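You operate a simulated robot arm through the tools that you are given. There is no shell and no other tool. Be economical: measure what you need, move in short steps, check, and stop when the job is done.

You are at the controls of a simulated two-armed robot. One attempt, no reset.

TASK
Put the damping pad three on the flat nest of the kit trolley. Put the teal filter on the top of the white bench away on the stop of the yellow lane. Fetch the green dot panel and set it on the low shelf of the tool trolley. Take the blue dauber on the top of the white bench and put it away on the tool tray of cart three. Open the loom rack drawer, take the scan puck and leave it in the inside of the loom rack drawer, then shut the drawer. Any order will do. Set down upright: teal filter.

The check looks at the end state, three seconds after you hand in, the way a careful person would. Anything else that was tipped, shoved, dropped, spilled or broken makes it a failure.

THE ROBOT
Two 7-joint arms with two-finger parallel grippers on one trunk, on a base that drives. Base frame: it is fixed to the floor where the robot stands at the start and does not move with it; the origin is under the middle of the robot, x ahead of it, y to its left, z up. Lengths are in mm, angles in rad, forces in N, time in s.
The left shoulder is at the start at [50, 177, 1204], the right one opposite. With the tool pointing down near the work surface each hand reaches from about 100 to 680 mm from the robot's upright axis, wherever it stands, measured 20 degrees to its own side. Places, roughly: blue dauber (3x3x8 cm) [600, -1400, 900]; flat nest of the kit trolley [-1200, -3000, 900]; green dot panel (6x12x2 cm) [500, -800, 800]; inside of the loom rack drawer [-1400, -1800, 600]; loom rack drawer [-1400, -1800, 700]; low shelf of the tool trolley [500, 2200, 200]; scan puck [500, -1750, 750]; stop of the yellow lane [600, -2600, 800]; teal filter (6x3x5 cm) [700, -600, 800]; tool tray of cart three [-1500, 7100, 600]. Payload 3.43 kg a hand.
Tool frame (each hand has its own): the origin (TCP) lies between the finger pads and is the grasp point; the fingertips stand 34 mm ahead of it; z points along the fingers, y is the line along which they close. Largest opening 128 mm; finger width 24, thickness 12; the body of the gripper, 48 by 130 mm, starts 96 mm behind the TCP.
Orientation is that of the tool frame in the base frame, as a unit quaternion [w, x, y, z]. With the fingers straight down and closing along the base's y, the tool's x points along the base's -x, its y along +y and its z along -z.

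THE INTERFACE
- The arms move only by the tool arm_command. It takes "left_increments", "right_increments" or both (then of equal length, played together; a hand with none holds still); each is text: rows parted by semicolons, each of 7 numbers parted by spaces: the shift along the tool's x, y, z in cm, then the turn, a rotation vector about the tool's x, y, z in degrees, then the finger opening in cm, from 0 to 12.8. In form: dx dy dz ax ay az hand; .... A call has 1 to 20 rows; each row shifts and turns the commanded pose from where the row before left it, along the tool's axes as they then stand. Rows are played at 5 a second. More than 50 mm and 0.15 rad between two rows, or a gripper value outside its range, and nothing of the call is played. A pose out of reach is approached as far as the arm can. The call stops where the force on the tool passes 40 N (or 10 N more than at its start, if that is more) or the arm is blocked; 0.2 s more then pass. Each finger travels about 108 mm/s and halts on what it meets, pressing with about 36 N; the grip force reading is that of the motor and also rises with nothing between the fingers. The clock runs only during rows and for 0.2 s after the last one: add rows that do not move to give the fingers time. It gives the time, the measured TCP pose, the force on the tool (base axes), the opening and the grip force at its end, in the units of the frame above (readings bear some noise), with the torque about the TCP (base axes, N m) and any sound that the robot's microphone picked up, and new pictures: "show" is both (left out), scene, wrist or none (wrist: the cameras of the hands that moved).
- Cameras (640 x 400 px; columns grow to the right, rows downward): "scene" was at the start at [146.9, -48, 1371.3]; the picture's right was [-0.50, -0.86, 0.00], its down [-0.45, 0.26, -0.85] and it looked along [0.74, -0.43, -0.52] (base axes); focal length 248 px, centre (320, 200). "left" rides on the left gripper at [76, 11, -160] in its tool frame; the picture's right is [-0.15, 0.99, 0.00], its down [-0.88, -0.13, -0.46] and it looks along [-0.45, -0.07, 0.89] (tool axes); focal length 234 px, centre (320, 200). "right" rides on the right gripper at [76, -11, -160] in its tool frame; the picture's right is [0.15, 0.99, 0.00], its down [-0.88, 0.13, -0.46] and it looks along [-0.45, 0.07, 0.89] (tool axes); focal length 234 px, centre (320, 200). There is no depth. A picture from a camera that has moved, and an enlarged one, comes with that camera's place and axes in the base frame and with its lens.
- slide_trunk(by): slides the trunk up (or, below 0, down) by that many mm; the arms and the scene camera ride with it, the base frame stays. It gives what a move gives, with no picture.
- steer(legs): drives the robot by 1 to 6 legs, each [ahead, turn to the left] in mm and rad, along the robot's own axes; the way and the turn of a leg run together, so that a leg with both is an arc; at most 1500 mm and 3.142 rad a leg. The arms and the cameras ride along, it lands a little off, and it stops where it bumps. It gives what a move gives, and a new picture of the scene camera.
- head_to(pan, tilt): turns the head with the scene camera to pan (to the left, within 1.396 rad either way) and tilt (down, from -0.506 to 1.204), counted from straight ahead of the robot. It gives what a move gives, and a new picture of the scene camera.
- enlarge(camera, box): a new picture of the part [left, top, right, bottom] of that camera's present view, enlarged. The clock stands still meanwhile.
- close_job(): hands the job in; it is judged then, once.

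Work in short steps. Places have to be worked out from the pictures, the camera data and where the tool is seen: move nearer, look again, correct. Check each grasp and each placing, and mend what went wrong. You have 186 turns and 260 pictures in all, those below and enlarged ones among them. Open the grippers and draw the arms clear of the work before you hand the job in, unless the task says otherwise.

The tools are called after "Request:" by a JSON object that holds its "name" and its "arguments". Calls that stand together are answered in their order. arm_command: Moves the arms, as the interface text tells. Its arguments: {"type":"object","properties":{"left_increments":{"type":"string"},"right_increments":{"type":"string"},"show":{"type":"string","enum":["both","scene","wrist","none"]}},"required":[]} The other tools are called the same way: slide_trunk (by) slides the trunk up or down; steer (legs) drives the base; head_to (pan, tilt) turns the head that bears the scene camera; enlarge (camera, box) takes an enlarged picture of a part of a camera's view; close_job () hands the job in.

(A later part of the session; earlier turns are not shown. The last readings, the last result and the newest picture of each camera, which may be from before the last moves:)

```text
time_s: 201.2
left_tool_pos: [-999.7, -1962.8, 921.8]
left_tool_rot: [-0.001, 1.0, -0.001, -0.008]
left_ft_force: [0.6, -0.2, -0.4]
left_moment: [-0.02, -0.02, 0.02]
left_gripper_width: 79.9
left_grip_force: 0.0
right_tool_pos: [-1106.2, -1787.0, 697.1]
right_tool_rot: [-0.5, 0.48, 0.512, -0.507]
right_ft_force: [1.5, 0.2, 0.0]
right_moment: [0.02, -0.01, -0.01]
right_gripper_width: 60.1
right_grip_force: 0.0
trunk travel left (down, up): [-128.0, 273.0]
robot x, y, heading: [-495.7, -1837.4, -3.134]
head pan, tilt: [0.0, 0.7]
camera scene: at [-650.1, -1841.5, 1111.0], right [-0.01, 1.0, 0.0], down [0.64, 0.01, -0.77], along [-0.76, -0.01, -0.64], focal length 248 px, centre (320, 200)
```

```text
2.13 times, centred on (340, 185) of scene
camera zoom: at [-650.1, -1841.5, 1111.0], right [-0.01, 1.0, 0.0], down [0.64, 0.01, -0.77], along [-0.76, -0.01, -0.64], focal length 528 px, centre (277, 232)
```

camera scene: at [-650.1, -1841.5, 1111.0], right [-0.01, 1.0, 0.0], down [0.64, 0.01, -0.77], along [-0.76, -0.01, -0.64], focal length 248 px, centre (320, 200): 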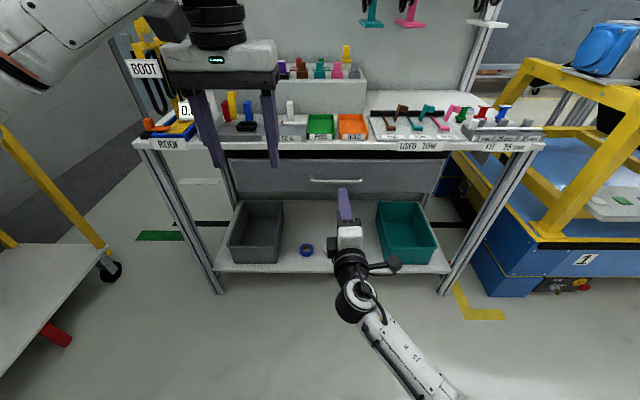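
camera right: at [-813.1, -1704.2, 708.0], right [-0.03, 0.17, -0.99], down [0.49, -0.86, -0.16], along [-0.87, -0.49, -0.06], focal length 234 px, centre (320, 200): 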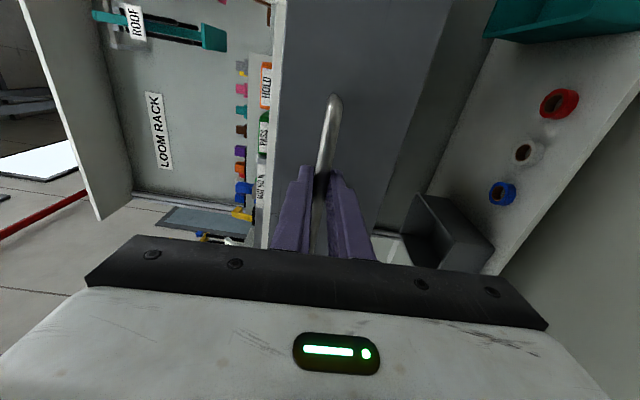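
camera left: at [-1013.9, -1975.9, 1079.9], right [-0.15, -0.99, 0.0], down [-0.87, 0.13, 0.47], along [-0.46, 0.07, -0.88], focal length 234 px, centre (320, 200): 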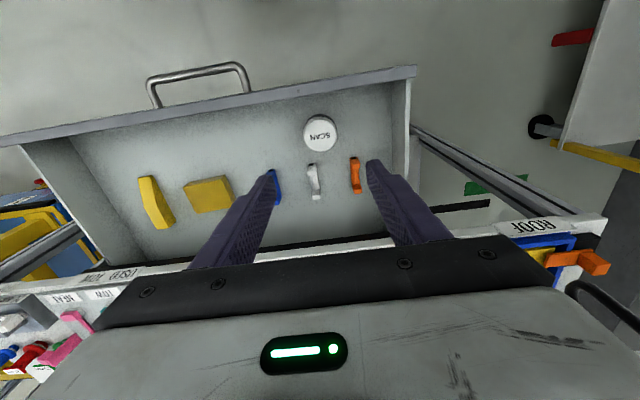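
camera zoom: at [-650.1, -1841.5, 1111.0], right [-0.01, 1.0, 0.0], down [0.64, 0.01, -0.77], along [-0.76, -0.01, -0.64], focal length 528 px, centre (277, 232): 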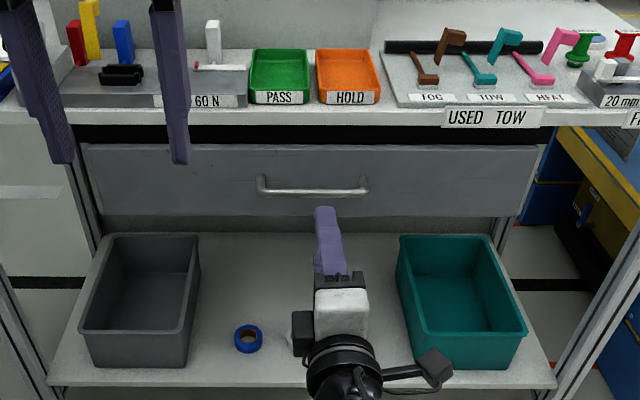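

Compared with the initial view, drawer face and handle stand at the same x (-1276/-1230): it is shut. I lift the right hand, turn it back to pointing down, and raise the trunk.

Request:
{"name": "arm_command", "arguments": {"right_increments": "2 -4 0 0 0 0 6;2 -4 0 0 0 0 6;2 -4 0 0 0 0 6;2 -4 0 0 0 0 6;2 -4 0 0 0 0 6;2 -4 0 0 0 0 6;2 -4 0 0 0 0 6;2 -4 0 0 0 0 6", "show": "none"}}

Request:
{"name": "steer", "arguments": {"legs": [[-200, 0]]}}

Request:
{"name": "arm_command", "arguments": {"right_increments": "0 0 -3 -8.2 0 0 6;0 0 -3 -8.2 0 0 6;0 0 -2 -8.2 0 0 6;0 0 0 -8.2 0 0 6;0 0 0 -8.2 0 0 6;0 0 0 -8.2 0 0 6;0 0 0 -8.2 0 0 6;0 0 0 -8.2 0 0 6;0 0 0 -8.2 0 0 6;0 0 0 -8.2 0 0 6;0 0 0 -8 0 0 6", "show": "none"}}

Request:
{"name": "arm_command", "arguments": {"right_increments": "0 0 0 0 0 8.2 6.5;0 0 0 0 0 8.2 6.5;0 0 0 0 0 8.2 6.5;0 0 0 0 0 8.2 6.5;0 0 0 0 0 8.2 6.5;0 0 0 0 0 8.2 6.5;0 0 0 0 0 8.2 6.5;0 0 0 0 0 8.2 6.5;0 0 0 0 0 8.2 6.5;0 0 0 0 0 8.2 6.5;0 0 0 0 0 8 6.5", "show": "none"}}

```text
time_s: 203.0
left_tool_pos: [-1000.4, -1962.1, 920.8]
left_tool_rot: [-0.001, 1.0, -0.001, -0.008]
left_ft_force: [0.9, 0.1, -0.4]
left_moment: [0.03, -0.04, 0.0]
left_gripper_width: 79.9
left_grip_force: 0.0
right_tool_pos: [-1106.0, -1632.9, 1021.3]
right_tool_rot: [-0.499, 0.48, 0.512, -0.507]
right_ft_force: [-0.4, -0.2, 0.0]
right_moment: [-0.04, -0.01, 0.01]
right_gripper_width: 59.8
right_grip_force: 0.0
trunk travel left (down, up): [-128.0, 273.0]
robot x, y, heading: [-496.1, -1837.1, -3.133]
head pan, tilt: [0.0, 0.7]
```

```text
time_s: 204.6
left_tool_pos: [-800.1, -1960.9, 921.5]
left_tool_rot: [-0.001, 1.0, -0.002, -0.007]
left_ft_force: [0.4, 0.5, -0.1]
left_moment: [0.01, 0.02, -0.03]
left_gripper_width: 79.8
left_grip_force: 0.1
right_tool_pos: [-904.0, -1632.9, 1021.7]
right_tool_rot: [-0.501, 0.48, 0.511, -0.507]
right_ft_force: [-0.5, -0.7, 0.1]
right_moment: [0.04, 0.0, 0.0]
right_gripper_width: 60.0
right_grip_force: 0.1
trunk travel left (down, up): [-128.0, 273.0]
robot x, y, heading: [-293.9, -1836.9, -3.129]
head pan, tilt: [0.0, 0.7]
camera scene: at [-449.8, -1839.3, 1111.0], right [-0.01, 1.0, 0.0], down [0.64, 0.01, -0.77], along [-0.77, -0.01, -0.64], focal length 248 px, centre (320, 200)
```

scene: 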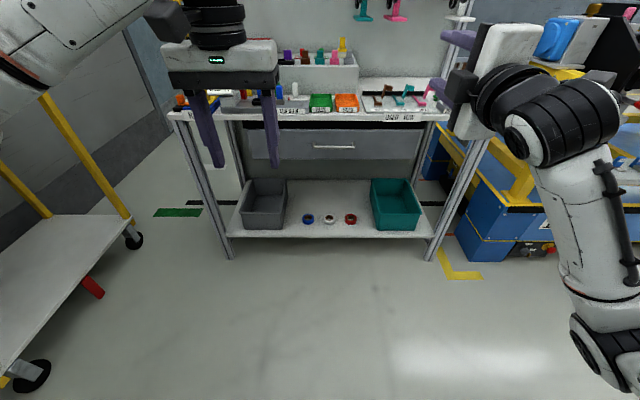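

```text
time_s: 207.0
left_tool_pos: [-800.0, -1961.2, 920.9]
left_tool_rot: [-0.001, 1.0, -0.001, -0.008]
left_ft_force: [0.3, -0.1, -0.4]
left_moment: [0.03, -0.04, -0.03]
left_gripper_width: 79.7
left_grip_force: 0.0
right_tool_pos: [-826.0, -1629.3, 1031.2]
right_tool_rot: [-0.013, 0.693, 0.721, 0.003]
right_ft_force: [-0.2, 0.4, -0.3]
right_moment: [-0.01, 0.0, 0.0]
right_gripper_width: 60.0
right_grip_force: 0.0
trunk travel left (down, up): [-128.0, 273.0]
robot x, y, heading: [-289.6, -1833.0, -3.132]
head pan, tilt: [0.0, 0.7]
```

```text
time_s: 209.4
left_tool_pos: [-800.9, -1960.8, 921.4]
left_tool_rot: [-0.001, 1.0, -0.001, -0.008]
left_ft_force: [-0.2, 0.0, -0.5]
left_moment: [-0.03, 0.0, 0.0]
left_gripper_width: 79.8
left_grip_force: 0.0
right_tool_pos: [-827.7, -1629.1, 1030.1]
right_tool_rot: [-0.013, 1.0, 0.018, -0.008]
right_ft_force: [-0.1, -0.4, -1.2]
right_moment: [-0.02, 0.04, 0.0]
right_gripper_width: 65.1
right_grip_force: 0.1
trunk travel left (down, up): [-128.0, 273.0]
robot x, y, heading: [-296.5, -1834.2, -3.128]
head pan, tilt: [0.0, 0.7]
```

I raise the trunk, retract the hands, and drive to the white bench between dauber and panel.

Request:
{"name": "slide_trunk", "arguments": {"by": 100}}

Request:
{"name": "arm_command", "arguments": {"left_increments": "4 0 -2 0 0 0 8;4 0 -2 0 0 0 8;4 0 -1 0 0 0 8;2 0 0 0 0 0 8", "right_increments": "4 0 0 0 0 0 6.5;4 0 0 0 0 0 6.5;4 0 0 0 0 0 6.5;4 0 0 0 0 0 6.5", "show": "none"}}

Request:
{"name": "steer", "arguments": {"legs": [[0, -1.787], [720, 0], [0, -1.366]]}}

Request:
{"name": "head_to", "arguments": {"pan": 0.0, "tilt": 0.65}}

```text
time_s: 210.8
left_tool_pos: [-799.4, -1959.0, 1019.8]
left_tool_rot: [-0.001, 1.0, -0.001, -0.006]
left_ft_force: [-0.3, -0.3, 0.6]
left_moment: [-0.05, -0.01, 0.0]
left_gripper_width: 80.0
left_grip_force: 0.1
right_tool_pos: [-827.4, -1629.0, 1130.0]
right_tool_rot: [-0.012, 1.0, 0.02, -0.008]
right_ft_force: [-0.1, 0.3, 0.3]
right_moment: [0.01, -0.03, 0.0]
right_gripper_width: 64.7
right_grip_force: 0.0
trunk travel left (down, up): [-228.0, 173.0]
robot x, y, heading: [-291.1, -1835.1, -3.131]
head pan, tilt: [0.0, 0.7]
```

```text
time_s: 211.8
left_tool_pos: [-658.4, -1960.5, 1069.8]
left_tool_rot: [-0.001, 1.0, 0.0, -0.008]
left_ft_force: [0.3, 0.8, 0.4]
left_moment: [0.01, 0.02, 0.01]
left_gripper_width: 80.1
left_grip_force: 0.0
right_tool_pos: [-666.0, -1622.9, 1127.4]
right_tool_rot: [-0.012, 1.0, 0.019, -0.007]
right_ft_force: [-0.3, -0.6, -0.3]
right_moment: [0.04, 0.0, 0.01]
right_gripper_width: 64.9
right_grip_force: 0.1
trunk travel left (down, up): [-228.0, 173.0]
robot x, y, heading: [-295.0, -1835.4, -3.126]
head pan, tilt: [0.0, 0.7]
```

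```text
time_s: 223.4
left_tool_pos: [227.1, -1014.9, 1068.8]
left_tool_rot: [0.009, 0.014, 1.0, -0.001]
left_ft_force: [-0.1, 1.0, 0.6]
left_moment: [-0.04, 0.0, -0.01]
left_gripper_width: 79.9
left_grip_force: 0.1
right_tool_pos: [226.5, -1355.3, 1128.0]
right_tool_rot: [0.008, -0.005, 1.0, -0.012]
right_ft_force: [1.0, 0.0, -0.5]
right_moment: [-0.02, 0.01, -0.03]
right_gripper_width: 64.8
right_grip_force: 0.1
trunk travel left (down, up): [-228.0, 173.0]
robot x, y, heading: [-141.0, -1134.7, -0.018]
head pan, tilt: [0.0, 0.7]
camera scene: at [14.0, -1137.4, 1210.9], right [-0.02, -1.0, 0.0], down [-0.64, 0.01, -0.76], along [0.76, -0.01, -0.64], focal length 248 px, centre (320, 200)
```

scene: 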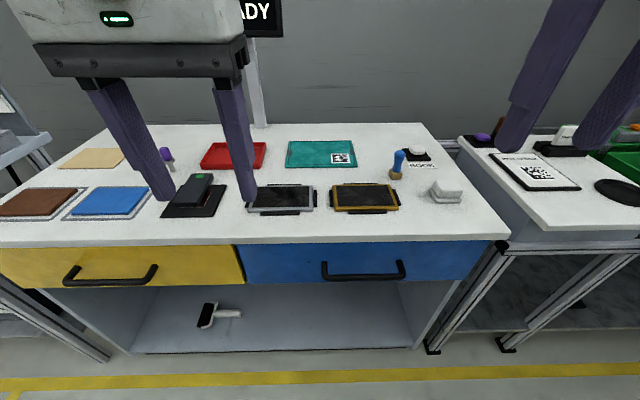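

```text
time_s: 224.0
left_tool_pos: [227.7, -1015.8, 1068.9]
left_tool_rot: [0.007, 0.016, 1.0, -0.001]
left_ft_force: [0.0, -0.1, 0.5]
left_moment: [-0.01, -0.02, 0.0]
left_gripper_width: 80.2
left_grip_force: 0.1
right_tool_pos: [225.8, -1354.3, 1128.8]
right_tool_rot: [0.007, -0.004, 1.0, -0.013]
right_ft_force: [1.0, -0.3, 0.1]
right_moment: [0.0, -0.03, 0.0]
right_gripper_width: 65.2
right_grip_force: 0.0
trunk travel left (down, up): [-228.0, 173.0]
robot x, y, heading: [-140.1, -1131.3, -0.019]
head pan, tilt: [0.0, 0.649]
camera scene: at [15.9, -1137.3, 1215.3], right [-0.02, -1.0, 0.0], down [-0.6, 0.01, -0.8], along [0.8, -0.01, -0.6], focal length 248 px, centre (320, 200)
```

scene: 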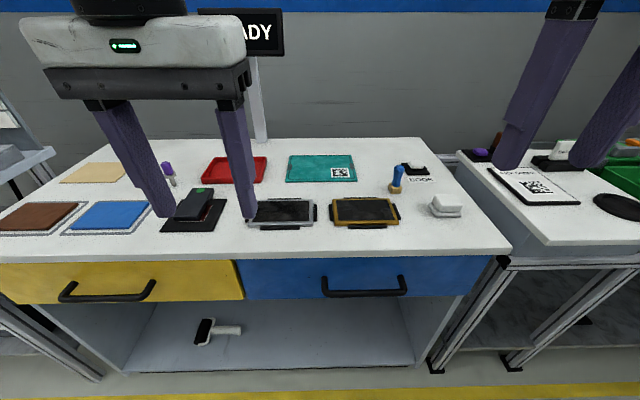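

Dauber ≈(574, -1349), panel ≈(466, -859). Drive ahead 190 mm and bring right hand over the dauber and left hand toward the panel.

Request:
{"name": "steer", "arguments": {"legs": [[190, 0.018]]}}

Request:
{"name": "arm_command", "arguments": {"right_increments": "-3.5 0 1 0 0 0 7;-3.5 0 1 0 0 0 7;-2.5 0 1 0 0 0 7;0 0 1 0 0 0 7", "left_increments": "1 3.5 0 0 0 0 9;1 3.5 0 0 0 0 9;1 3.5 0 0 0 0 9;0 3 0 0 0 0 9", "show": "both"}}

```text
time_s: 225.6
left_tool_pos: [417.7, -1012.1, 1069.7]
left_tool_rot: [0.008, 0.008, 1.0, -0.001]
left_ft_force: [1.3, 0.2, -0.4]
left_moment: [0.01, 0.0, -0.03]
left_gripper_width: 80.0
left_grip_force: 0.1
right_tool_pos: [420.7, -1350.1, 1128.3]
right_tool_rot: [0.008, -0.013, 1.0, -0.012]
right_ft_force: [-0.3, 0.4, -1.4]
right_moment: [0.0, 0.03, -0.02]
right_gripper_width: 64.6
right_grip_force: 0.0
trunk travel left (down, up): [-228.0, 173.0]
robot x, y, heading: [51.3, -1130.7, 0.0]
head pan, tilt: [0.0, 0.649]
camera scene: at [206.1, -1136.7, 1215.2], right [0.0, -1.0, 0.0], down [-0.61, 0.0, -0.8], along [0.8, 0.0, -0.61], focal length 248 px, centre (320, 200)
```

scene: 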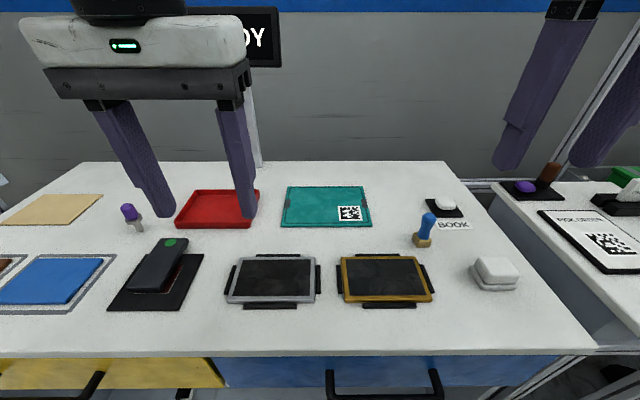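

```text
time_s: 226.6
left_tool_pos: [388.0, -876.7, 1068.8]
left_tool_rot: [0.008, 0.009, 1.0, -0.001]
left_ft_force: [0.4, 0.0, 0.0]
left_moment: [0.01, -0.04, 0.03]
left_gripper_width: 89.9
left_grip_force: 0.1
right_tool_pos: [515.4, -1349.0, 1090.3]
right_tool_rot: [0.008, -0.013, 1.0, -0.012]
right_ft_force: [0.1, -0.2, -0.4]
right_moment: [-0.04, 0.01, 0.01]
right_gripper_width: 69.9
right_grip_force: 0.1
trunk travel left (down, up): [-228.0, 173.0]
robot x, y, heading: [48.7, -1131.9, -0.005]
head pan, tilt: [0.0, 0.649]
camera scene: at [205.4, -1136.6, 1215.3], right [0.0, -1.0, 0.0], down [-0.6, 0.0, -0.8], along [0.8, 0.0, -0.6], focal length 248 px, centre (320, 200)
camera right: at [437.8, -1358.3, 1247.9], right [-0.17, 0.98, -0.03], down [0.87, 0.16, 0.47], along [0.46, 0.06, -0.88], focal length 234 px, centre (320, 200)
camera left: at [308.9, -864.1, 1227.5], right [0.16, 0.99, 0.0], down [0.87, -0.14, 0.47], along [0.46, -0.08, -0.88], focal length 234 px, centre (320, 200)
```

scene: 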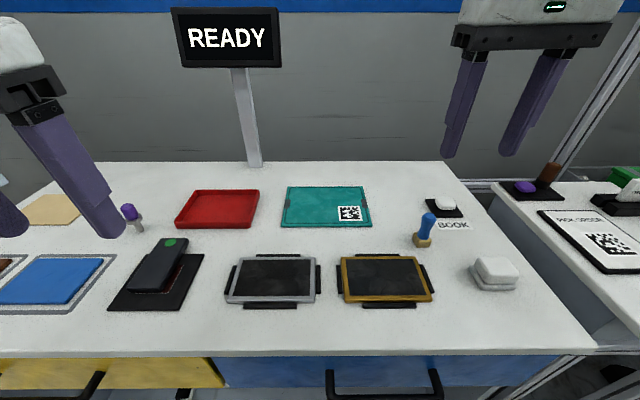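
right: 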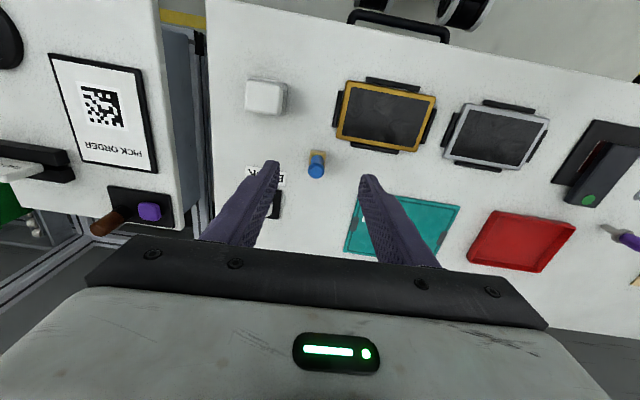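
left: 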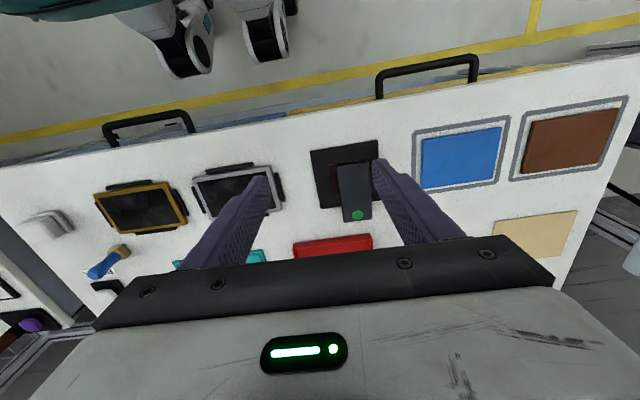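

Dauber top ≈(563, -1349, 900). Straighten the right tool's slight tilt and hover at z≈950 above it.

Request:
{"name": "arm_command", "arguments": {"right_increments": "-2.4 0 2 -1.4 0.9 0 7;-2.4 0 4 0 0 0 7;0 0 4 0 0 0 7;0 0 4 0 0 0 7;0 0 0 0 0 0 7", "show": "wrist"}}

Request:
{"name": "enlarge", "arguments": {"camera": "scene", "box": [380, 180, 500, 270]}}

```text
time_s: 227.8
left_tool_pos: [387.4, -876.7, 1069.1]
left_tool_rot: [0.008, 0.007, 1.0, 0.0]
left_ft_force: [-1.0, 0.6, -0.2]
left_moment: [0.02, -0.01, -0.02]
left_gripper_width: 90.0
left_grip_force: 0.0
right_tool_pos: [563.9, -1347.9, 949.0]
right_tool_rot: [-0.001, -0.013, 1.0, -0.001]
right_ft_force: [0.2, 0.3, 0.6]
right_moment: [-0.01, 0.01, -0.02]
right_gripper_width: 70.1
right_grip_force: 0.1
trunk travel left (down, up): [-228.0, 173.0]
robot x, y, heading: [46.7, -1132.0, -0.002]
head pan, tilt: [0.0, 0.649]
camera right: at [488.5, -1361.4, 1108.8], right [-0.17, 0.99, 0.0], down [0.88, 0.15, 0.46], along [0.45, 0.08, -0.89], focal length 234 px, centre (320, 200)
```

right: 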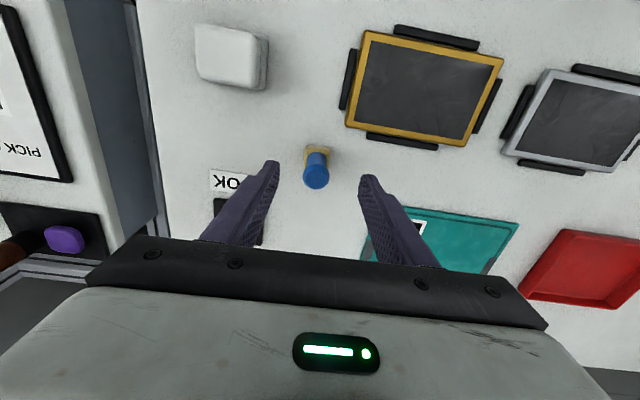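

```text
4.44 times, centred on (440, 225) of scene
camera zoom: at [205.5, -1136.7, 1215.3], right [0.0, -1.0, 0.0], down [-0.6, 0.0, -0.8], along [0.8, 0.0, -0.6], focal length 1101 px, centre (-213, 89)
```

zoom: 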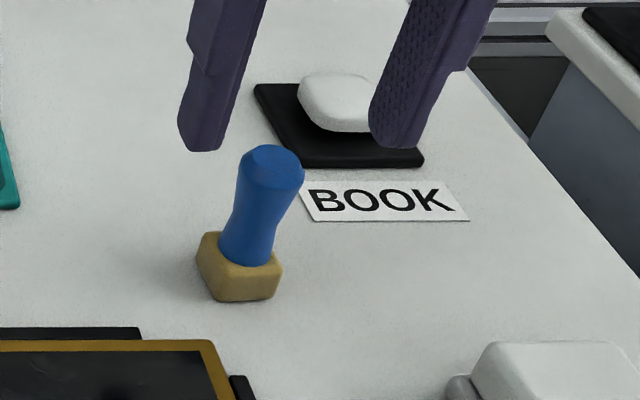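

Dauber is vertical at (570, -1350). Descend to TCP 880 and close on the blue handle.

Request:
{"name": "arm_command", "arguments": {"right_increments": "-0.6 -0.2 2.3 0 0 0 7;0 0 2.3 0 0 0 7;0 0 2.2 0 0 0 7;0 0 0 0 0 0 5;0 0 0 0 0 0 3;0 0 0 0 0 0 1;0 0 0 0 0 0 1;0 0 0 0 0 0 1", "show": "wrist"}}

```text
time_s: 229.6
left_tool_pos: [387.8, -876.3, 1069.4]
left_tool_rot: [0.008, 0.008, 1.0, -0.002]
left_ft_force: [0.3, -0.4, 0.6]
left_moment: [0.02, 0.02, 0.0]
left_gripper_width: 90.3
left_grip_force: 0.2
right_tool_pos: [570.3, -1350.5, 882.4]
right_tool_rot: [0.0, -0.013, 1.0, -0.001]
right_ft_force: [0.5, 0.1, 0.4]
right_moment: [0.02, 0.0, -0.04]
right_gripper_width: 26.1
right_grip_force: 35.3
trunk travel left (down, up): [-228.0, 173.0]
robot x, y, heading: [48.7, -1132.9, -0.004]
head pan, tilt: [0.0, 0.649]
camera right: at [495.0, -1363.2, 1040.4], right [-0.17, 0.99, 0.0], down [0.88, 0.15, 0.46], along [0.45, 0.08, -0.89], focal length 234 px, centre (320, 200)
```

right: 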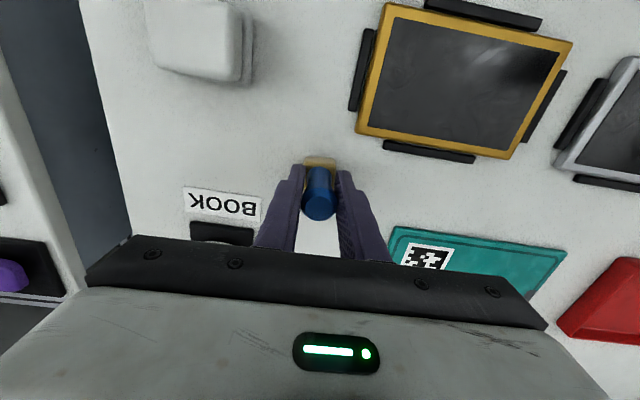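

Dauber gripped (26 mm). Lift and retract it; bring the left hand over the panel (centre ≈(505, -838), top z≈845).

Request:
{"name": "arm_command", "arguments": {"right_increments": "0 0 -2 0 0 0 1;0 0 -4.5 0 0 0 1;0 0 -4.5 0 0 0 1;0 0 -4.5 0 0 0 1;1 0 -3.5 0 0 0 1;4 0 0 0 0 0 1;4 0 0 0 0 0 1;4 0 0 0 0 0 1", "left_increments": "0 0 0 0 0.9 0 9;0 0 0 0 0 0 9;-3 1 0 0 0 0 9;-3 1 0 0 0 0 9;-3 1 2 0 0 0 9;-3 1 3 0 0 0 9;0 0 4 0 0 0 9;0 0 0 0 0 0 9", "show": "both"}}

```text
time_s: 231.4
left_tool_pos: [507.9, -838.4, 979.6]
left_tool_rot: [0.0, 0.008, 1.0, -0.001]
left_ft_force: [-0.5, 0.3, -0.2]
left_moment: [0.01, 0.02, -0.01]
left_gripper_width: 90.2
left_grip_force: 0.2
right_tool_pos: [440.6, -1352.8, 1071.8]
right_tool_rot: [-0.001, -0.013, 1.0, 0.0]
right_ft_force: [-0.1, -0.2, -0.8]
right_moment: [0.04, -0.02, 0.01]
right_gripper_width: 26.2
right_grip_force: 35.9
trunk travel left (down, up): [-228.0, 173.0]
robot x, y, heading: [53.7, -1133.2, 0.005]
head pan, tilt: [0.0, 0.649]
camera scene: at [205.2, -1136.9, 1215.4], right [0.0, -1.0, 0.0], down [-0.6, 0.0, -0.8], along [0.8, 0.0, -0.6], focal length 248 px, centre (320, 200)
camera right: at [364.0, -1366.8, 1230.6], right [-0.17, 0.99, 0.0], down [0.88, 0.15, 0.46], along [0.45, 0.08, -0.89], focal length 234 px, centre (320, 200)
camera left: at [432.5, -826.5, 1138.5], right [0.16, 0.99, 0.0], down [0.88, -0.14, 0.46], along [0.45, -0.07, -0.89], focal length 234 px, centre (320, 200)
```

scene: 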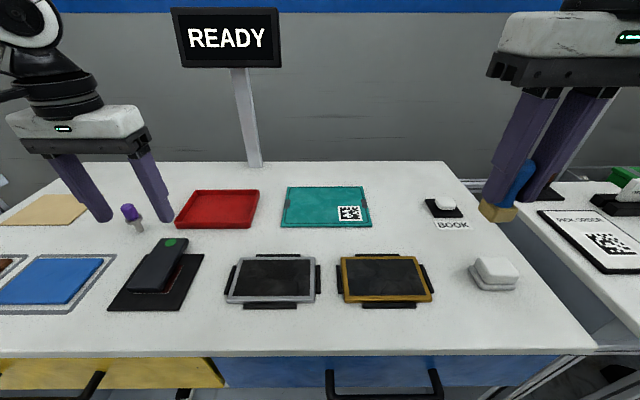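
right: 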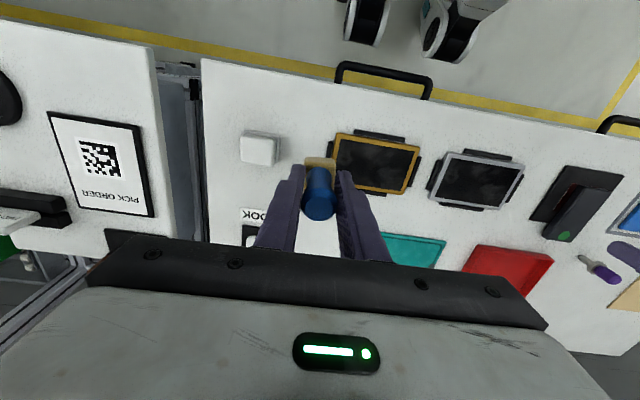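
left: 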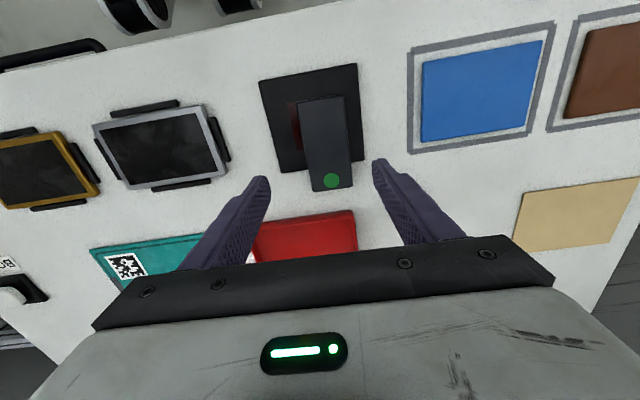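

Request:
{"name": "enlarge", "arguments": {"camera": "left", "box": [240, 50, 400, 200]}}

Request:
{"name": "enlarge", "arguments": {"camera": "scene", "box": [90, 220, 220, 320]}}

```text
2.67 times, centred on (320, 125) of left
camera zoom: at [432.5, -826.5, 1138.5], right [0.16, 0.99, 0.0], down [0.88, -0.14, 0.46], along [0.45, -0.07, -0.89], focal length 624 px, centre (320, 400)
```

zoom: 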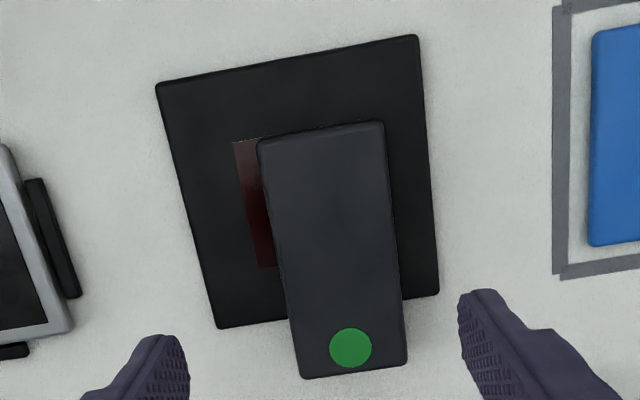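

```text
4.00 times, centred on (155, 270) of scene
camera zoom: at [205.2, -1136.9, 1215.4], right [0.0, -1.0, 0.0], down [-0.6, 0.0, -0.8], along [0.8, 0.0, -0.6], focal length 991 px, centre (980, -80)
```

zoom: 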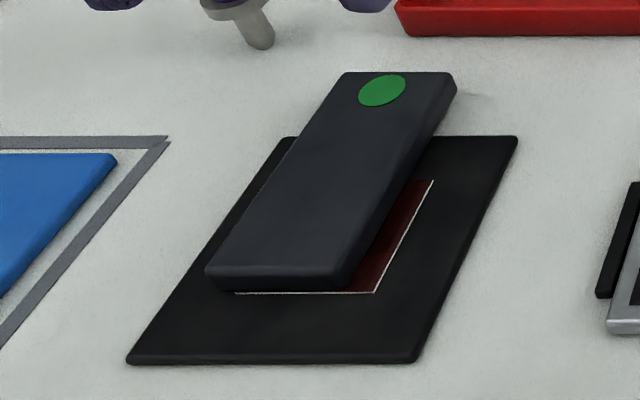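

Panel lies flat, aligned with x, centre (507, -829), overhanging its mat. Since the low shelf will need an inclined reach, I pitch the left hand ~42° forward before gripping, and hover.

Request:
{"name": "arm_command", "arguments": {"left_increments": "0 0 0 0 -7 0 8.5;0 0 0 0 -7 0 8.5;0 0 0 0 -7 0 8.5;0 0 0 0 -7 0 8.5;0 0 0 0 -7 0 8.5;0 0 0 0 -7 0 8.5;3.5 0.45 2.2 0 0 0 8.5;3.5 0.45 2.2 0 0 0 8.5;0 0 0 0 0 0 8.5", "show": "both"}}

```text
time_s: 233.4
left_tool_pos: [485.9, -828.9, 899.9]
left_tool_rot: [0.359, 0.007, 0.933, -0.003]
left_ft_force: [0.8, -0.5, 0.2]
left_moment: [-0.01, 0.01, 0.01]
left_gripper_width: 85.1
left_grip_force: 0.1
right_tool_pos: [440.0, -1353.9, 1073.2]
right_tool_rot: [0.0, -0.013, 1.0, 0.0]
right_ft_force: [0.3, -0.4, -0.6]
right_moment: [-0.01, 0.01, 0.04]
right_gripper_width: 26.1
right_grip_force: 36.5
trunk travel left (down, up): [-228.0, 173.0]
robot x, y, heading: [52.8, -1131.9, 0.001]
head pan, tilt: [0.0, 0.649]
camera scene: at [205.6, -1136.7, 1215.3], right [0.0, -1.0, 0.0], down [-0.6, 0.0, -0.8], along [0.8, 0.0, -0.6], focal length 248 px, centre (320, 200)
camera left: at [322.5, -815.9, 967.0], right [0.12, 0.99, 0.1], down [0.35, -0.13, 0.93], along [0.93, -0.08, -0.36], focal length 234 px, centre (320, 200)
```

scene: 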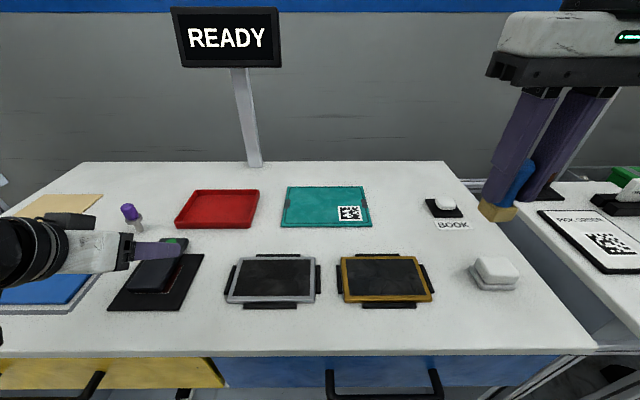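
left: 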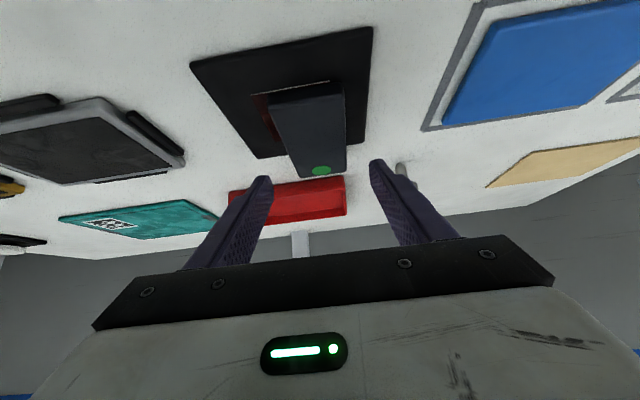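

Straddled well. Descend the last 38 mm and close.

Request:
{"name": "arm_command", "arguments": {"left_increments": "1.27 0 1.41 0 0 0 8.5;1.27 0 1.41 0 0 0 8.5;0 0 0 0 0 0 7;0 0 0 0 0 0 5.5;0 0 0 0 0 0 4.5;0 0 0 0 0 0 4.5;0 0 0 0 0 0 4.5", "show": "both"}}

```text
time_s: 235.0
left_tool_pos: [485.9, -829.3, 861.3]
left_tool_rot: [0.359, 0.007, 0.933, -0.004]
left_ft_force: [-0.3, -0.5, -0.1]
left_moment: [-0.06, -0.01, -0.01]
left_gripper_width: 56.9
left_grip_force: 35.8
right_tool_pos: [438.6, -1353.0, 1072.6]
right_tool_rot: [0.0, -0.013, 1.0, -0.001]
right_ft_force: [0.2, -0.3, -1.4]
right_moment: [-0.01, -0.01, -0.02]
right_gripper_width: 26.0
right_grip_force: 35.8
trunk travel left (down, up): [-228.0, 173.0]
robot x, y, heading: [48.4, -1132.5, -0.0]
head pan, tilt: [0.0, 0.649]
camera scene: at [205.6, -1136.7, 1215.3], right [0.0, -1.0, 0.0], down [-0.6, 0.0, -0.8], along [0.8, 0.0, -0.6], focal length 248 px, centre (320, 200)
camera left: at [322.8, -815.8, 929.2], right [0.12, 0.99, 0.1], down [0.35, -0.13, 0.93], along [0.93, -0.08, -0.36], focal length 234 px, centre (320, 200)
```

scene: 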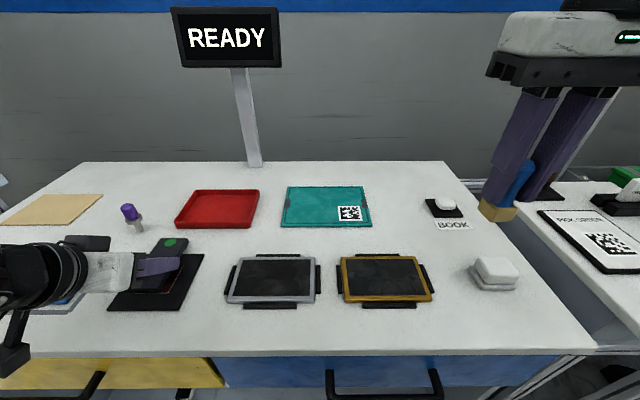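
left: 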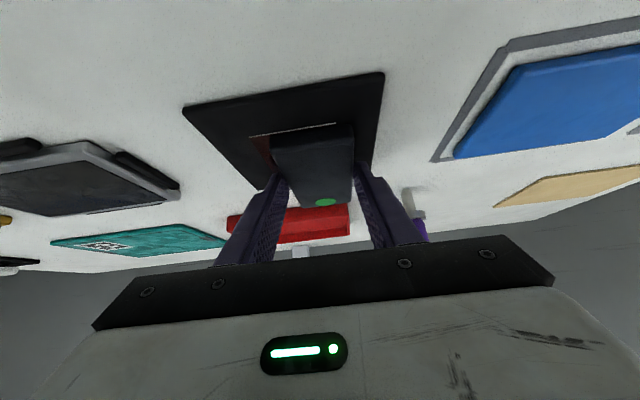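

Gripped at 57 mm. Lift straight up and retract; check it stays flat.

Request:
{"name": "arm_command", "arguments": {"left_increments": "-1 0 -1.1 0 0 0 4.5;-3 0 -3.35 0 0 0 4.5;-3 0 -3.35 0 0 0 4.5;-3 0 -3.35 0 0 0 4.5;-3 0 -3.35 0 0 0 4.5;3.2 0 -2.9 0 0 0 4.5;3.2 0 -2.9 0 0 0 4.5;0 0 0 0 0 0 4.5", "show": "both"}}

```text
time_s: 236.8
left_tool_pos: [398.0, -827.7, 1056.0]
left_tool_rot: [0.358, 0.007, 0.934, -0.004]
left_ft_force: [0.1, 0.2, -1.0]
left_moment: [0.0, 0.0, -0.03]
left_gripper_width: 57.0
left_grip_force: 35.5
right_tool_pos: [438.9, -1354.2, 1072.7]
right_tool_rot: [0.0, -0.013, 1.0, 0.0]
right_ft_force: [0.3, 0.3, 0.4]
right_moment: [-0.06, 0.04, -0.01]
right_gripper_width: 26.1
right_grip_force: 35.5
trunk travel left (down, up): [-228.0, 173.0]
robot x, y, heading: [51.0, -1134.7, 0.001]
head pan, tilt: [0.0, 0.649]
camera scene: at [205.7, -1136.7, 1215.2], right [0.0, -1.0, 0.0], down [-0.6, 0.0, -0.8], along [0.8, 0.0, -0.6], focal length 248 px, centre (320, 200)
camera left: at [235.7, -814.2, 1123.1], right [0.12, 0.99, 0.1], down [0.35, -0.13, 0.93], along [0.93, -0.08, -0.36], focal length 234 px, centre (320, 200)
```

scene: 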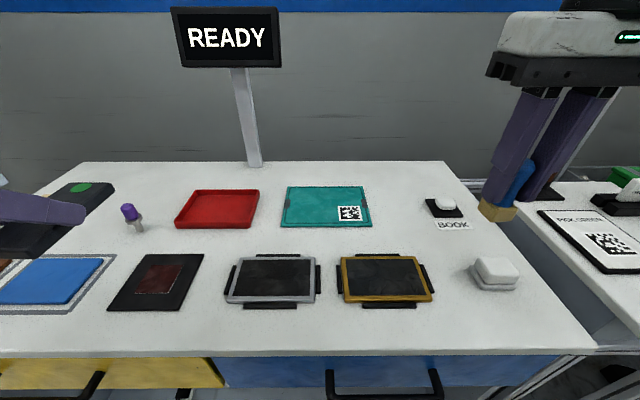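
left: 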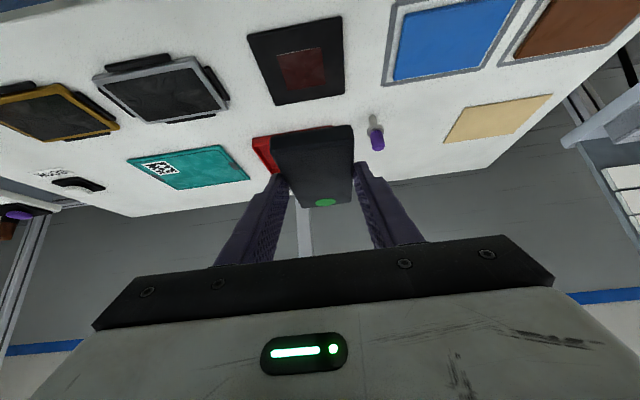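

Panel is held flat. Back off the bench, turn north and look along the way.

Request:
{"name": "steer", "arguments": {"legs": [[-270, 0], [0, 1.57], [700, 0]]}}

Request:
{"name": "head_to", "arguments": {"pan": -0.25, "tilt": 0.35}}

```text
time_s: 246.0
left_tool_pos: [-533.4, -91.3, 1055.3]
left_tool_rot: [0.255, -0.658, 0.662, 0.252]
left_ft_force: [-0.3, -0.1, -0.2]
left_moment: [-0.03, 0.01, -0.01]
left_gripper_width: 57.0
left_grip_force: 35.9
right_tool_pos: [-8.0, -46.3, 1072.4]
right_tool_rot: [0.0, 0.718, -0.696, 0.0]
right_ft_force: [-0.3, 0.4, -1.6]
right_moment: [0.01, -0.04, 0.01]
right_gripper_width: 26.1
right_grip_force: 36.2
trunk travel left (down, up): [-228.0, 173.0]
robot x, y, heading: [-228.2, -438.8, 1.574]
head pan, tilt: [0.0, 0.649]
camera scene: at [-226.7, -283.9, 1215.2], right [1.0, 0.0, 0.0], down [0.0, -0.6, -0.8], along [0.0, 0.8, -0.6], focal length 248 px, centre (320, 200)
```

scene: 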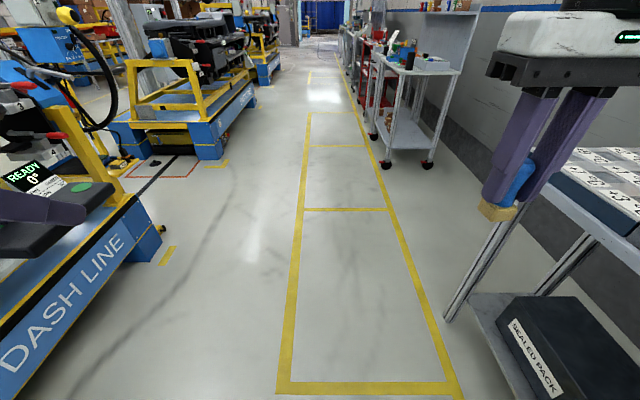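

```text
time_s: 246.8
left_tool_pos: [-533.5, -90.0, 1055.1]
left_tool_rot: [0.255, -0.658, 0.663, 0.252]
left_ft_force: [0.2, -0.2, -0.7]
left_moment: [-0.03, 0.01, 0.0]
left_gripper_width: 57.4
left_grip_force: 35.4
right_tool_pos: [-7.9, -47.1, 1072.1]
right_tool_rot: [0.0, 0.718, -0.696, -0.001]
right_ft_force: [1.1, -0.2, -0.5]
right_moment: [0.01, 0.0, 0.03]
right_gripper_width: 26.3
right_grip_force: 36.0
trunk travel left (down, up): [-228.0, 173.0]
robot x, y, heading: [-226.2, -439.8, 1.575]
head pan, tilt: [-0.25, 0.351]
camera scene: at [-203.8, -280.6, 1242.3], right [0.97, -0.24, 0.0], down [-0.08, -0.33, -0.94], along [0.23, 0.91, -0.34], focal length 248 px, centre (320, 200)
```

scene: 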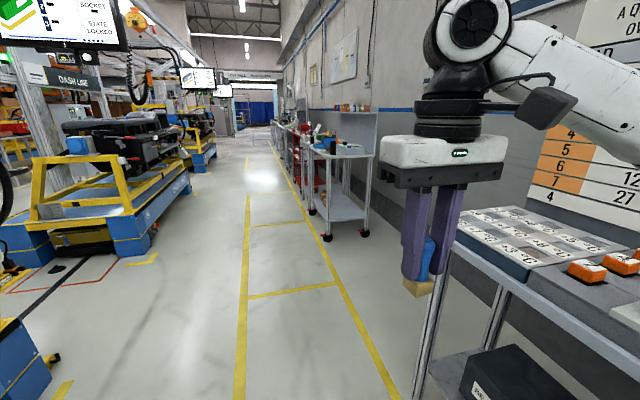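

Request:
{"name": "enlarge", "arguments": {"camera": "scene", "box": [260, 90, 400, 250]}}

```text
2.50 times, centred on (330, 170) of scene
camera zoom: at [-203.8, -280.6, 1242.3], right [0.97, -0.24, 0.0], down [-0.08, -0.33, -0.94], along [0.23, 0.91, -0.34], focal length 619 px, centre (295, 275)
```

zoom: 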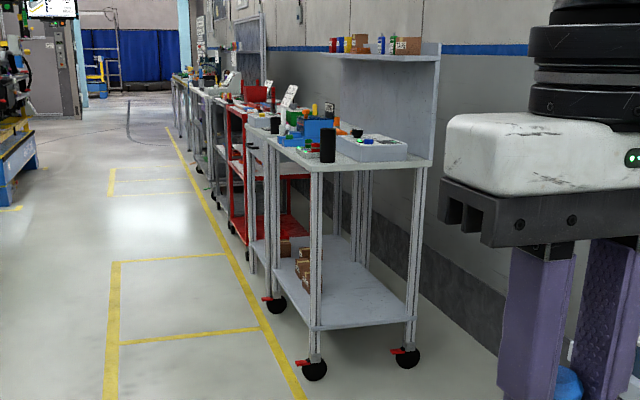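

The grey trolley spans about x 425–845, y 1910–2640, low shelf at z≈195, boxes on its far half. I drive north to y≈1880 in the aisle, turn to face it and look.

Request:
{"name": "steer", "arguments": {"legs": [[1500, 0], [820, 0], [0, -1.57]]}}

Request:
{"name": "head_to", "arguments": {"pan": 0.15, "tilt": 0.6}}

```text
time_s: 262.0
left_tool_pos: [124.9, 2173.4, 1055.4]
left_tool_rot: [0.358, 0.011, 0.934, -0.005]
left_ft_force: [0.1, 0.3, -1.0]
left_moment: [-0.03, 0.0, -0.01]
left_gripper_width: 57.0
left_grip_force: 36.1
right_tool_pos: [159.6, 1646.8, 1073.0]
right_tool_rot: [0.0, -0.008, 1.0, 0.0]
right_ft_force: [1.1, 0.5, -0.7]
right_moment: [0.01, -0.04, -0.01]
right_gripper_width: 25.8
right_grip_force: 36.4
trunk travel left (down, up): [-228.0, 173.0]
robot x, y, heading: [-227.5, 1867.4, -0.014]
head pan, tilt: [-0.25, 0.351]
camera scene: at [-68.9, 1842.7, 1242.3], right [-0.26, -0.97, 0.0], down [-0.33, 0.09, -0.94], along [0.91, -0.24, -0.34], focal length 248 px, centre (320, 200)
```

scene: 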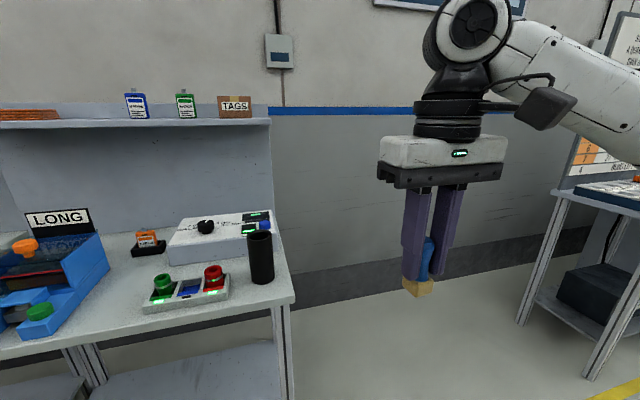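

```text
time_s: 262.8
left_tool_pos: [125.2, 2173.7, 1056.2]
left_tool_rot: [0.359, 0.012, 0.933, -0.006]
left_ft_force: [0.1, 0.3, -1.0]
left_moment: [0.0, 0.01, 0.0]
left_gripper_width: 57.2
left_grip_force: 36.3
right_tool_pos: [160.2, 1646.5, 1072.8]
right_tool_rot: [0.0, -0.008, 1.0, 0.0]
right_ft_force: [-0.1, 0.0, -0.2]
right_moment: [-0.01, -0.01, 0.0]
right_gripper_width: 25.7
right_grip_force: 36.3
trunk travel left (down, up): [-228.0, 173.0]
robot x, y, heading: [-229.7, 1872.0, -0.014]
head pan, tilt: [0.15, 0.6]
camera scene: at [-71.3, 1878.9, 1219.6], right [0.14, -0.99, 0.0], down [-0.56, -0.08, -0.83], along [0.82, 0.11, -0.56], focal length 248 px, centre (320, 200)
```

scene: 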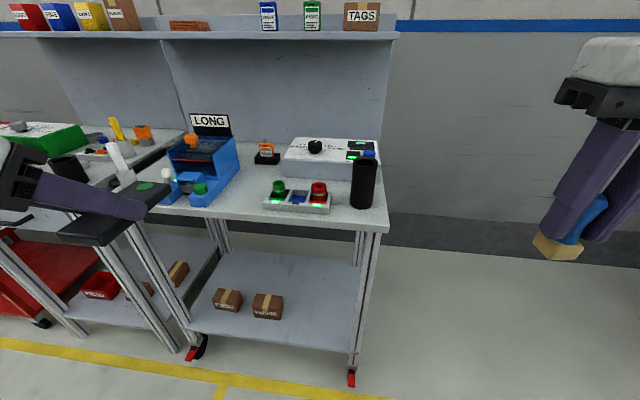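

The first grey trolley matches the given place; its low shelf front edge is near x=384, free around (545, 2020), boxes farther left. I lower the trunk fully and bring the panel low in front of the shelf.

Request:
{"name": "slide_trunk", "arguments": {"by": -226}}

Request:
{"name": "arm_command", "arguments": {"left_increments": "-2.97 -1 2.68 0 0 0 4.5;-2.97 -1 2.68 0 0 0 4.5;-2.97 -1 2.68 0 0 0 4.5;3 -1 3.34 0 0 0 4.5;3 -1 3.34 0 0 0 4.5;3 -1 3.34 0 0 0 4.5;3 -1 3.34 0 0 0 4.5;3 -1 3.34 0 0 0 4.5;3 -1 3.34 0 0 0 4.5;3 -1 3.34 0 0 0 4.5;3 -1 3.34 0 0 0 4.5;3 -1 3.34 0 0 0 4.5;3 -1 3.34 0 0 0 4.5;0 0 0 0 0 0 4.5", "show": "both"}}

```text
time_s: 265.2
left_tool_pos: [125.3, 2172.6, 829.1]
left_tool_rot: [0.357, 0.011, 0.934, -0.005]
left_ft_force: [-0.2, 0.6, -1.5]
left_moment: [-0.01, 0.03, -0.04]
left_gripper_width: 56.8
left_grip_force: 36.0
right_tool_pos: [160.8, 1647.3, 845.9]
right_tool_rot: [0.0, -0.008, 1.0, 0.0]
right_ft_force: [-0.1, -1.1, -0.8]
right_moment: [-0.02, -0.03, 0.04]
right_gripper_width: 26.0
right_grip_force: 35.9
trunk travel left (down, up): [-2.0, 399.0]
robot x, y, heading: [-230.2, 1868.4, -0.01]
head pan, tilt: [0.15, 0.6]
```

```text
time_s: 268.2
left_tool_pos: [242.3, 2039.0, 379.5]
left_tool_rot: [0.358, 0.01, 0.934, -0.005]
left_ft_force: [0.3, -0.9, -1.8]
left_moment: [-0.02, 0.01, 0.02]
left_gripper_width: 57.1
left_grip_force: 36.0
right_tool_pos: [159.5, 1647.7, 846.4]
right_tool_rot: [0.0, -0.008, 1.0, 0.0]
right_ft_force: [-0.5, -0.2, -0.3]
right_moment: [0.02, 0.02, 0.0]
right_gripper_width: 26.1
right_grip_force: 36.5
trunk travel left (down, up): [-2.0, 399.0]
robot x, y, heading: [-227.8, 1869.8, -0.01]
head pan, tilt: [0.15, 0.6]
camera scene: at [-71.3, 1879.0, 993.6], right [0.14, -0.99, 0.0], down [-0.56, -0.08, -0.82], along [0.82, 0.11, -0.57], focal length 248 px, centre (320, 200)
camera left: at [78.4, 2054.3, 446.9], right [0.14, 0.99, 0.1], down [0.35, -0.14, 0.93], along [0.93, -0.09, -0.36], focal length 234 px, centre (320, 200)
```

scene: 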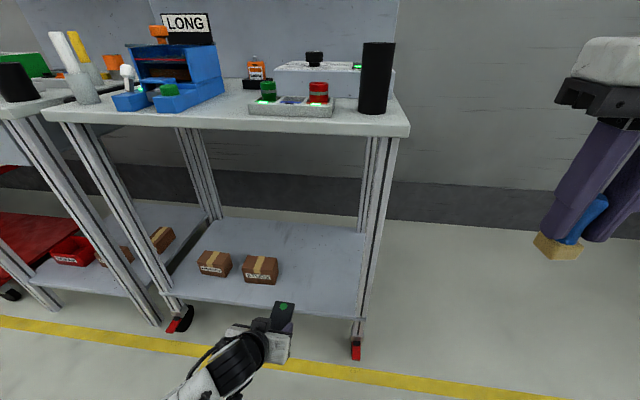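
left: 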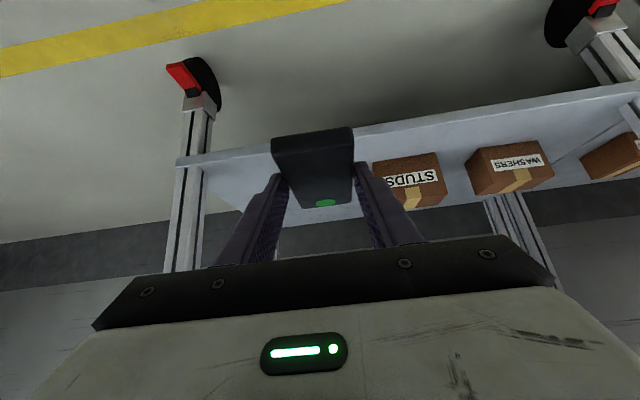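

The shelf lies at z≈195, front edge x≈400; STUDS box starts near y 2160. I lower the panel to z≈300, pull the right hand aside, then drive in 260 mm.

Request:
{"name": "arm_command", "arguments": {"left_increments": "2.68 -0.5 2.97 0 0 0 4.5;2.68 -0.5 2.97 0 0 0 4.5;0 0 0 0 0 0 4.5", "right_increments": "3 -3.5 0 0 0 0 1;3 -3.5 0 0 0 0 1;0 -3 0 0 0 0 1", "show": "none"}}

Request:
{"name": "steer", "arguments": {"legs": [[260, 0]]}}

```text
time_s: 269.0
left_tool_pos: [244.0, 2035.1, 302.2]
left_tool_rot: [0.362, 0.01, 0.932, -0.003]
left_ft_force: [-0.4, 0.1, -0.9]
left_moment: [-0.01, 0.03, 0.0]
left_gripper_width: 56.9
left_grip_force: 36.1
right_tool_pos: [101.6, 1545.1, 847.2]
right_tool_rot: [0.0, -0.009, 1.0, 0.0]
right_ft_force: [0.4, 0.1, -1.1]
right_moment: [-0.03, 0.0, 0.01]
right_gripper_width: 25.9
right_grip_force: 35.9
trunk travel left (down, up): [-2.0, 399.0]
robot x, y, heading: [-223.2, 1869.3, -0.012]
head pan, tilt: [0.15, 0.6]
```

```text
time_s: 270.9
left_tool_pos: [502.5, 2030.4, 301.5]
left_tool_rot: [0.361, 0.01, 0.933, -0.002]
left_ft_force: [-0.2, -0.2, -0.8]
left_moment: [-0.02, 0.04, -0.02]
left_gripper_width: 57.0
left_grip_force: 35.9
right_tool_pos: [359.3, 1542.2, 844.9]
right_tool_rot: [0.001, -0.006, 1.0, -0.001]
right_ft_force: [0.3, 0.3, -1.6]
right_moment: [0.02, -0.01, -0.01]
right_gripper_width: 26.2
right_grip_force: 36.0
trunk travel left (down, up): [-2.0, 399.0]
robot x, y, heading: [28.6, 1872.7, -0.016]
head pan, tilt: [0.15, 0.6]
camera scene: at [187.6, 1875.9, 993.4], right [0.14, -0.99, 0.0], down [-0.56, -0.08, -0.82], along [0.82, 0.11, -0.57], focal length 248 px, centre (320, 200)
```

scene: 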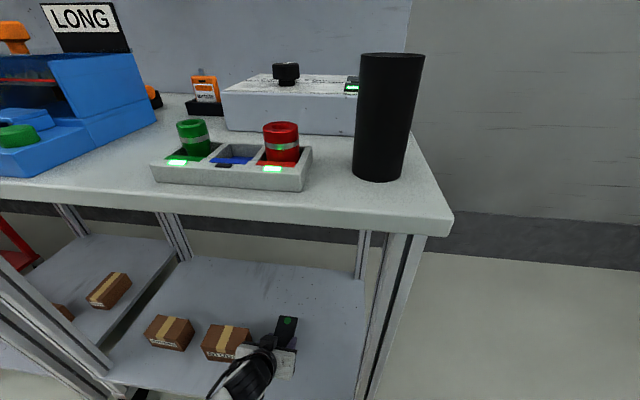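

Panel is over the shelf, clear of boxes. Lower 50 mm, then small steps.

Request:
{"name": "arm_command", "arguments": {"left_increments": "1.7 0 1.86 0 0 0 4.5;1.7 0 1.86 0 0 0 4.5;0.27 0 0.3 0 0 0 4.5;0.27 0 0.3 0 0 0 4.5;0.2 0 0.22 0 0 0 4.5;0 0 0 0 0 0 4.5", "show": "both"}}

```text
time_s: 271.6
left_tool_pos: [526.2, 2053.2, 273.2]
left_tool_rot: [0.39, 0.006, 0.921, 0.008]
left_ft_force: [-2.8, 1.4, 23.9]
left_moment: [-0.35, 0.51, 0.05]
left_gripper_width: 57.3
left_grip_force: 36.3
right_tool_pos: [357.8, 1541.6, 845.5]
right_tool_rot: [0.001, -0.008, 1.0, 0.001]
right_ft_force: [0.1, 0.5, -1.0]
right_moment: [-0.01, 0.0, 0.02]
right_gripper_width: 26.1
right_grip_force: 36.2
trunk travel left (down, up): [-2.0, 399.0]
robot x, y, heading: [30.1, 1868.5, -0.015]
head pan, tilt: [0.15, 0.6]
stopped in row 3 (left hand): the force on the tool passed its limit (the readings are from after the stop); the commanded pose is now the measured one
camera scene: at [185.8, 1874.6, 992.7], right [0.14, -0.99, 0.0], down [-0.56, -0.08, -0.83], along [0.82, 0.11, -0.56], focal length 248 px, centre (320, 200)
camera left: at [358.3, 2063.6, 329.7], right [0.11, 0.99, 0.12], down [0.29, -0.15, 0.95], along [0.95, -0.07, -0.3], focal length 234 px, centre (320, 200)
```

scene: 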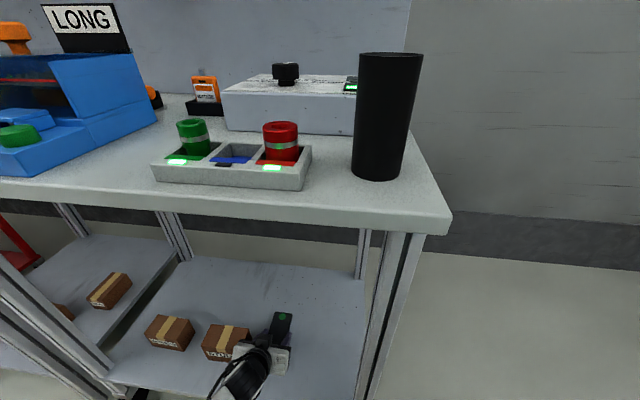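
left: 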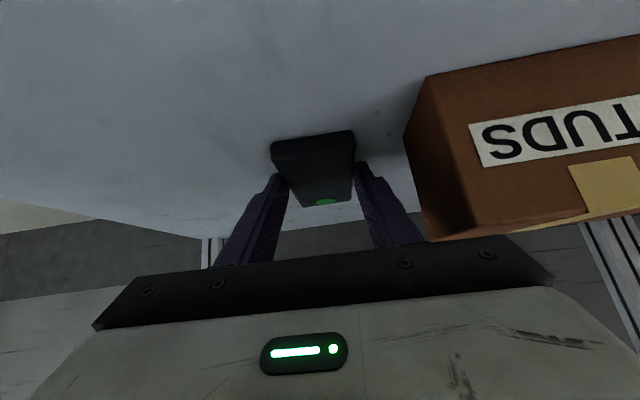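

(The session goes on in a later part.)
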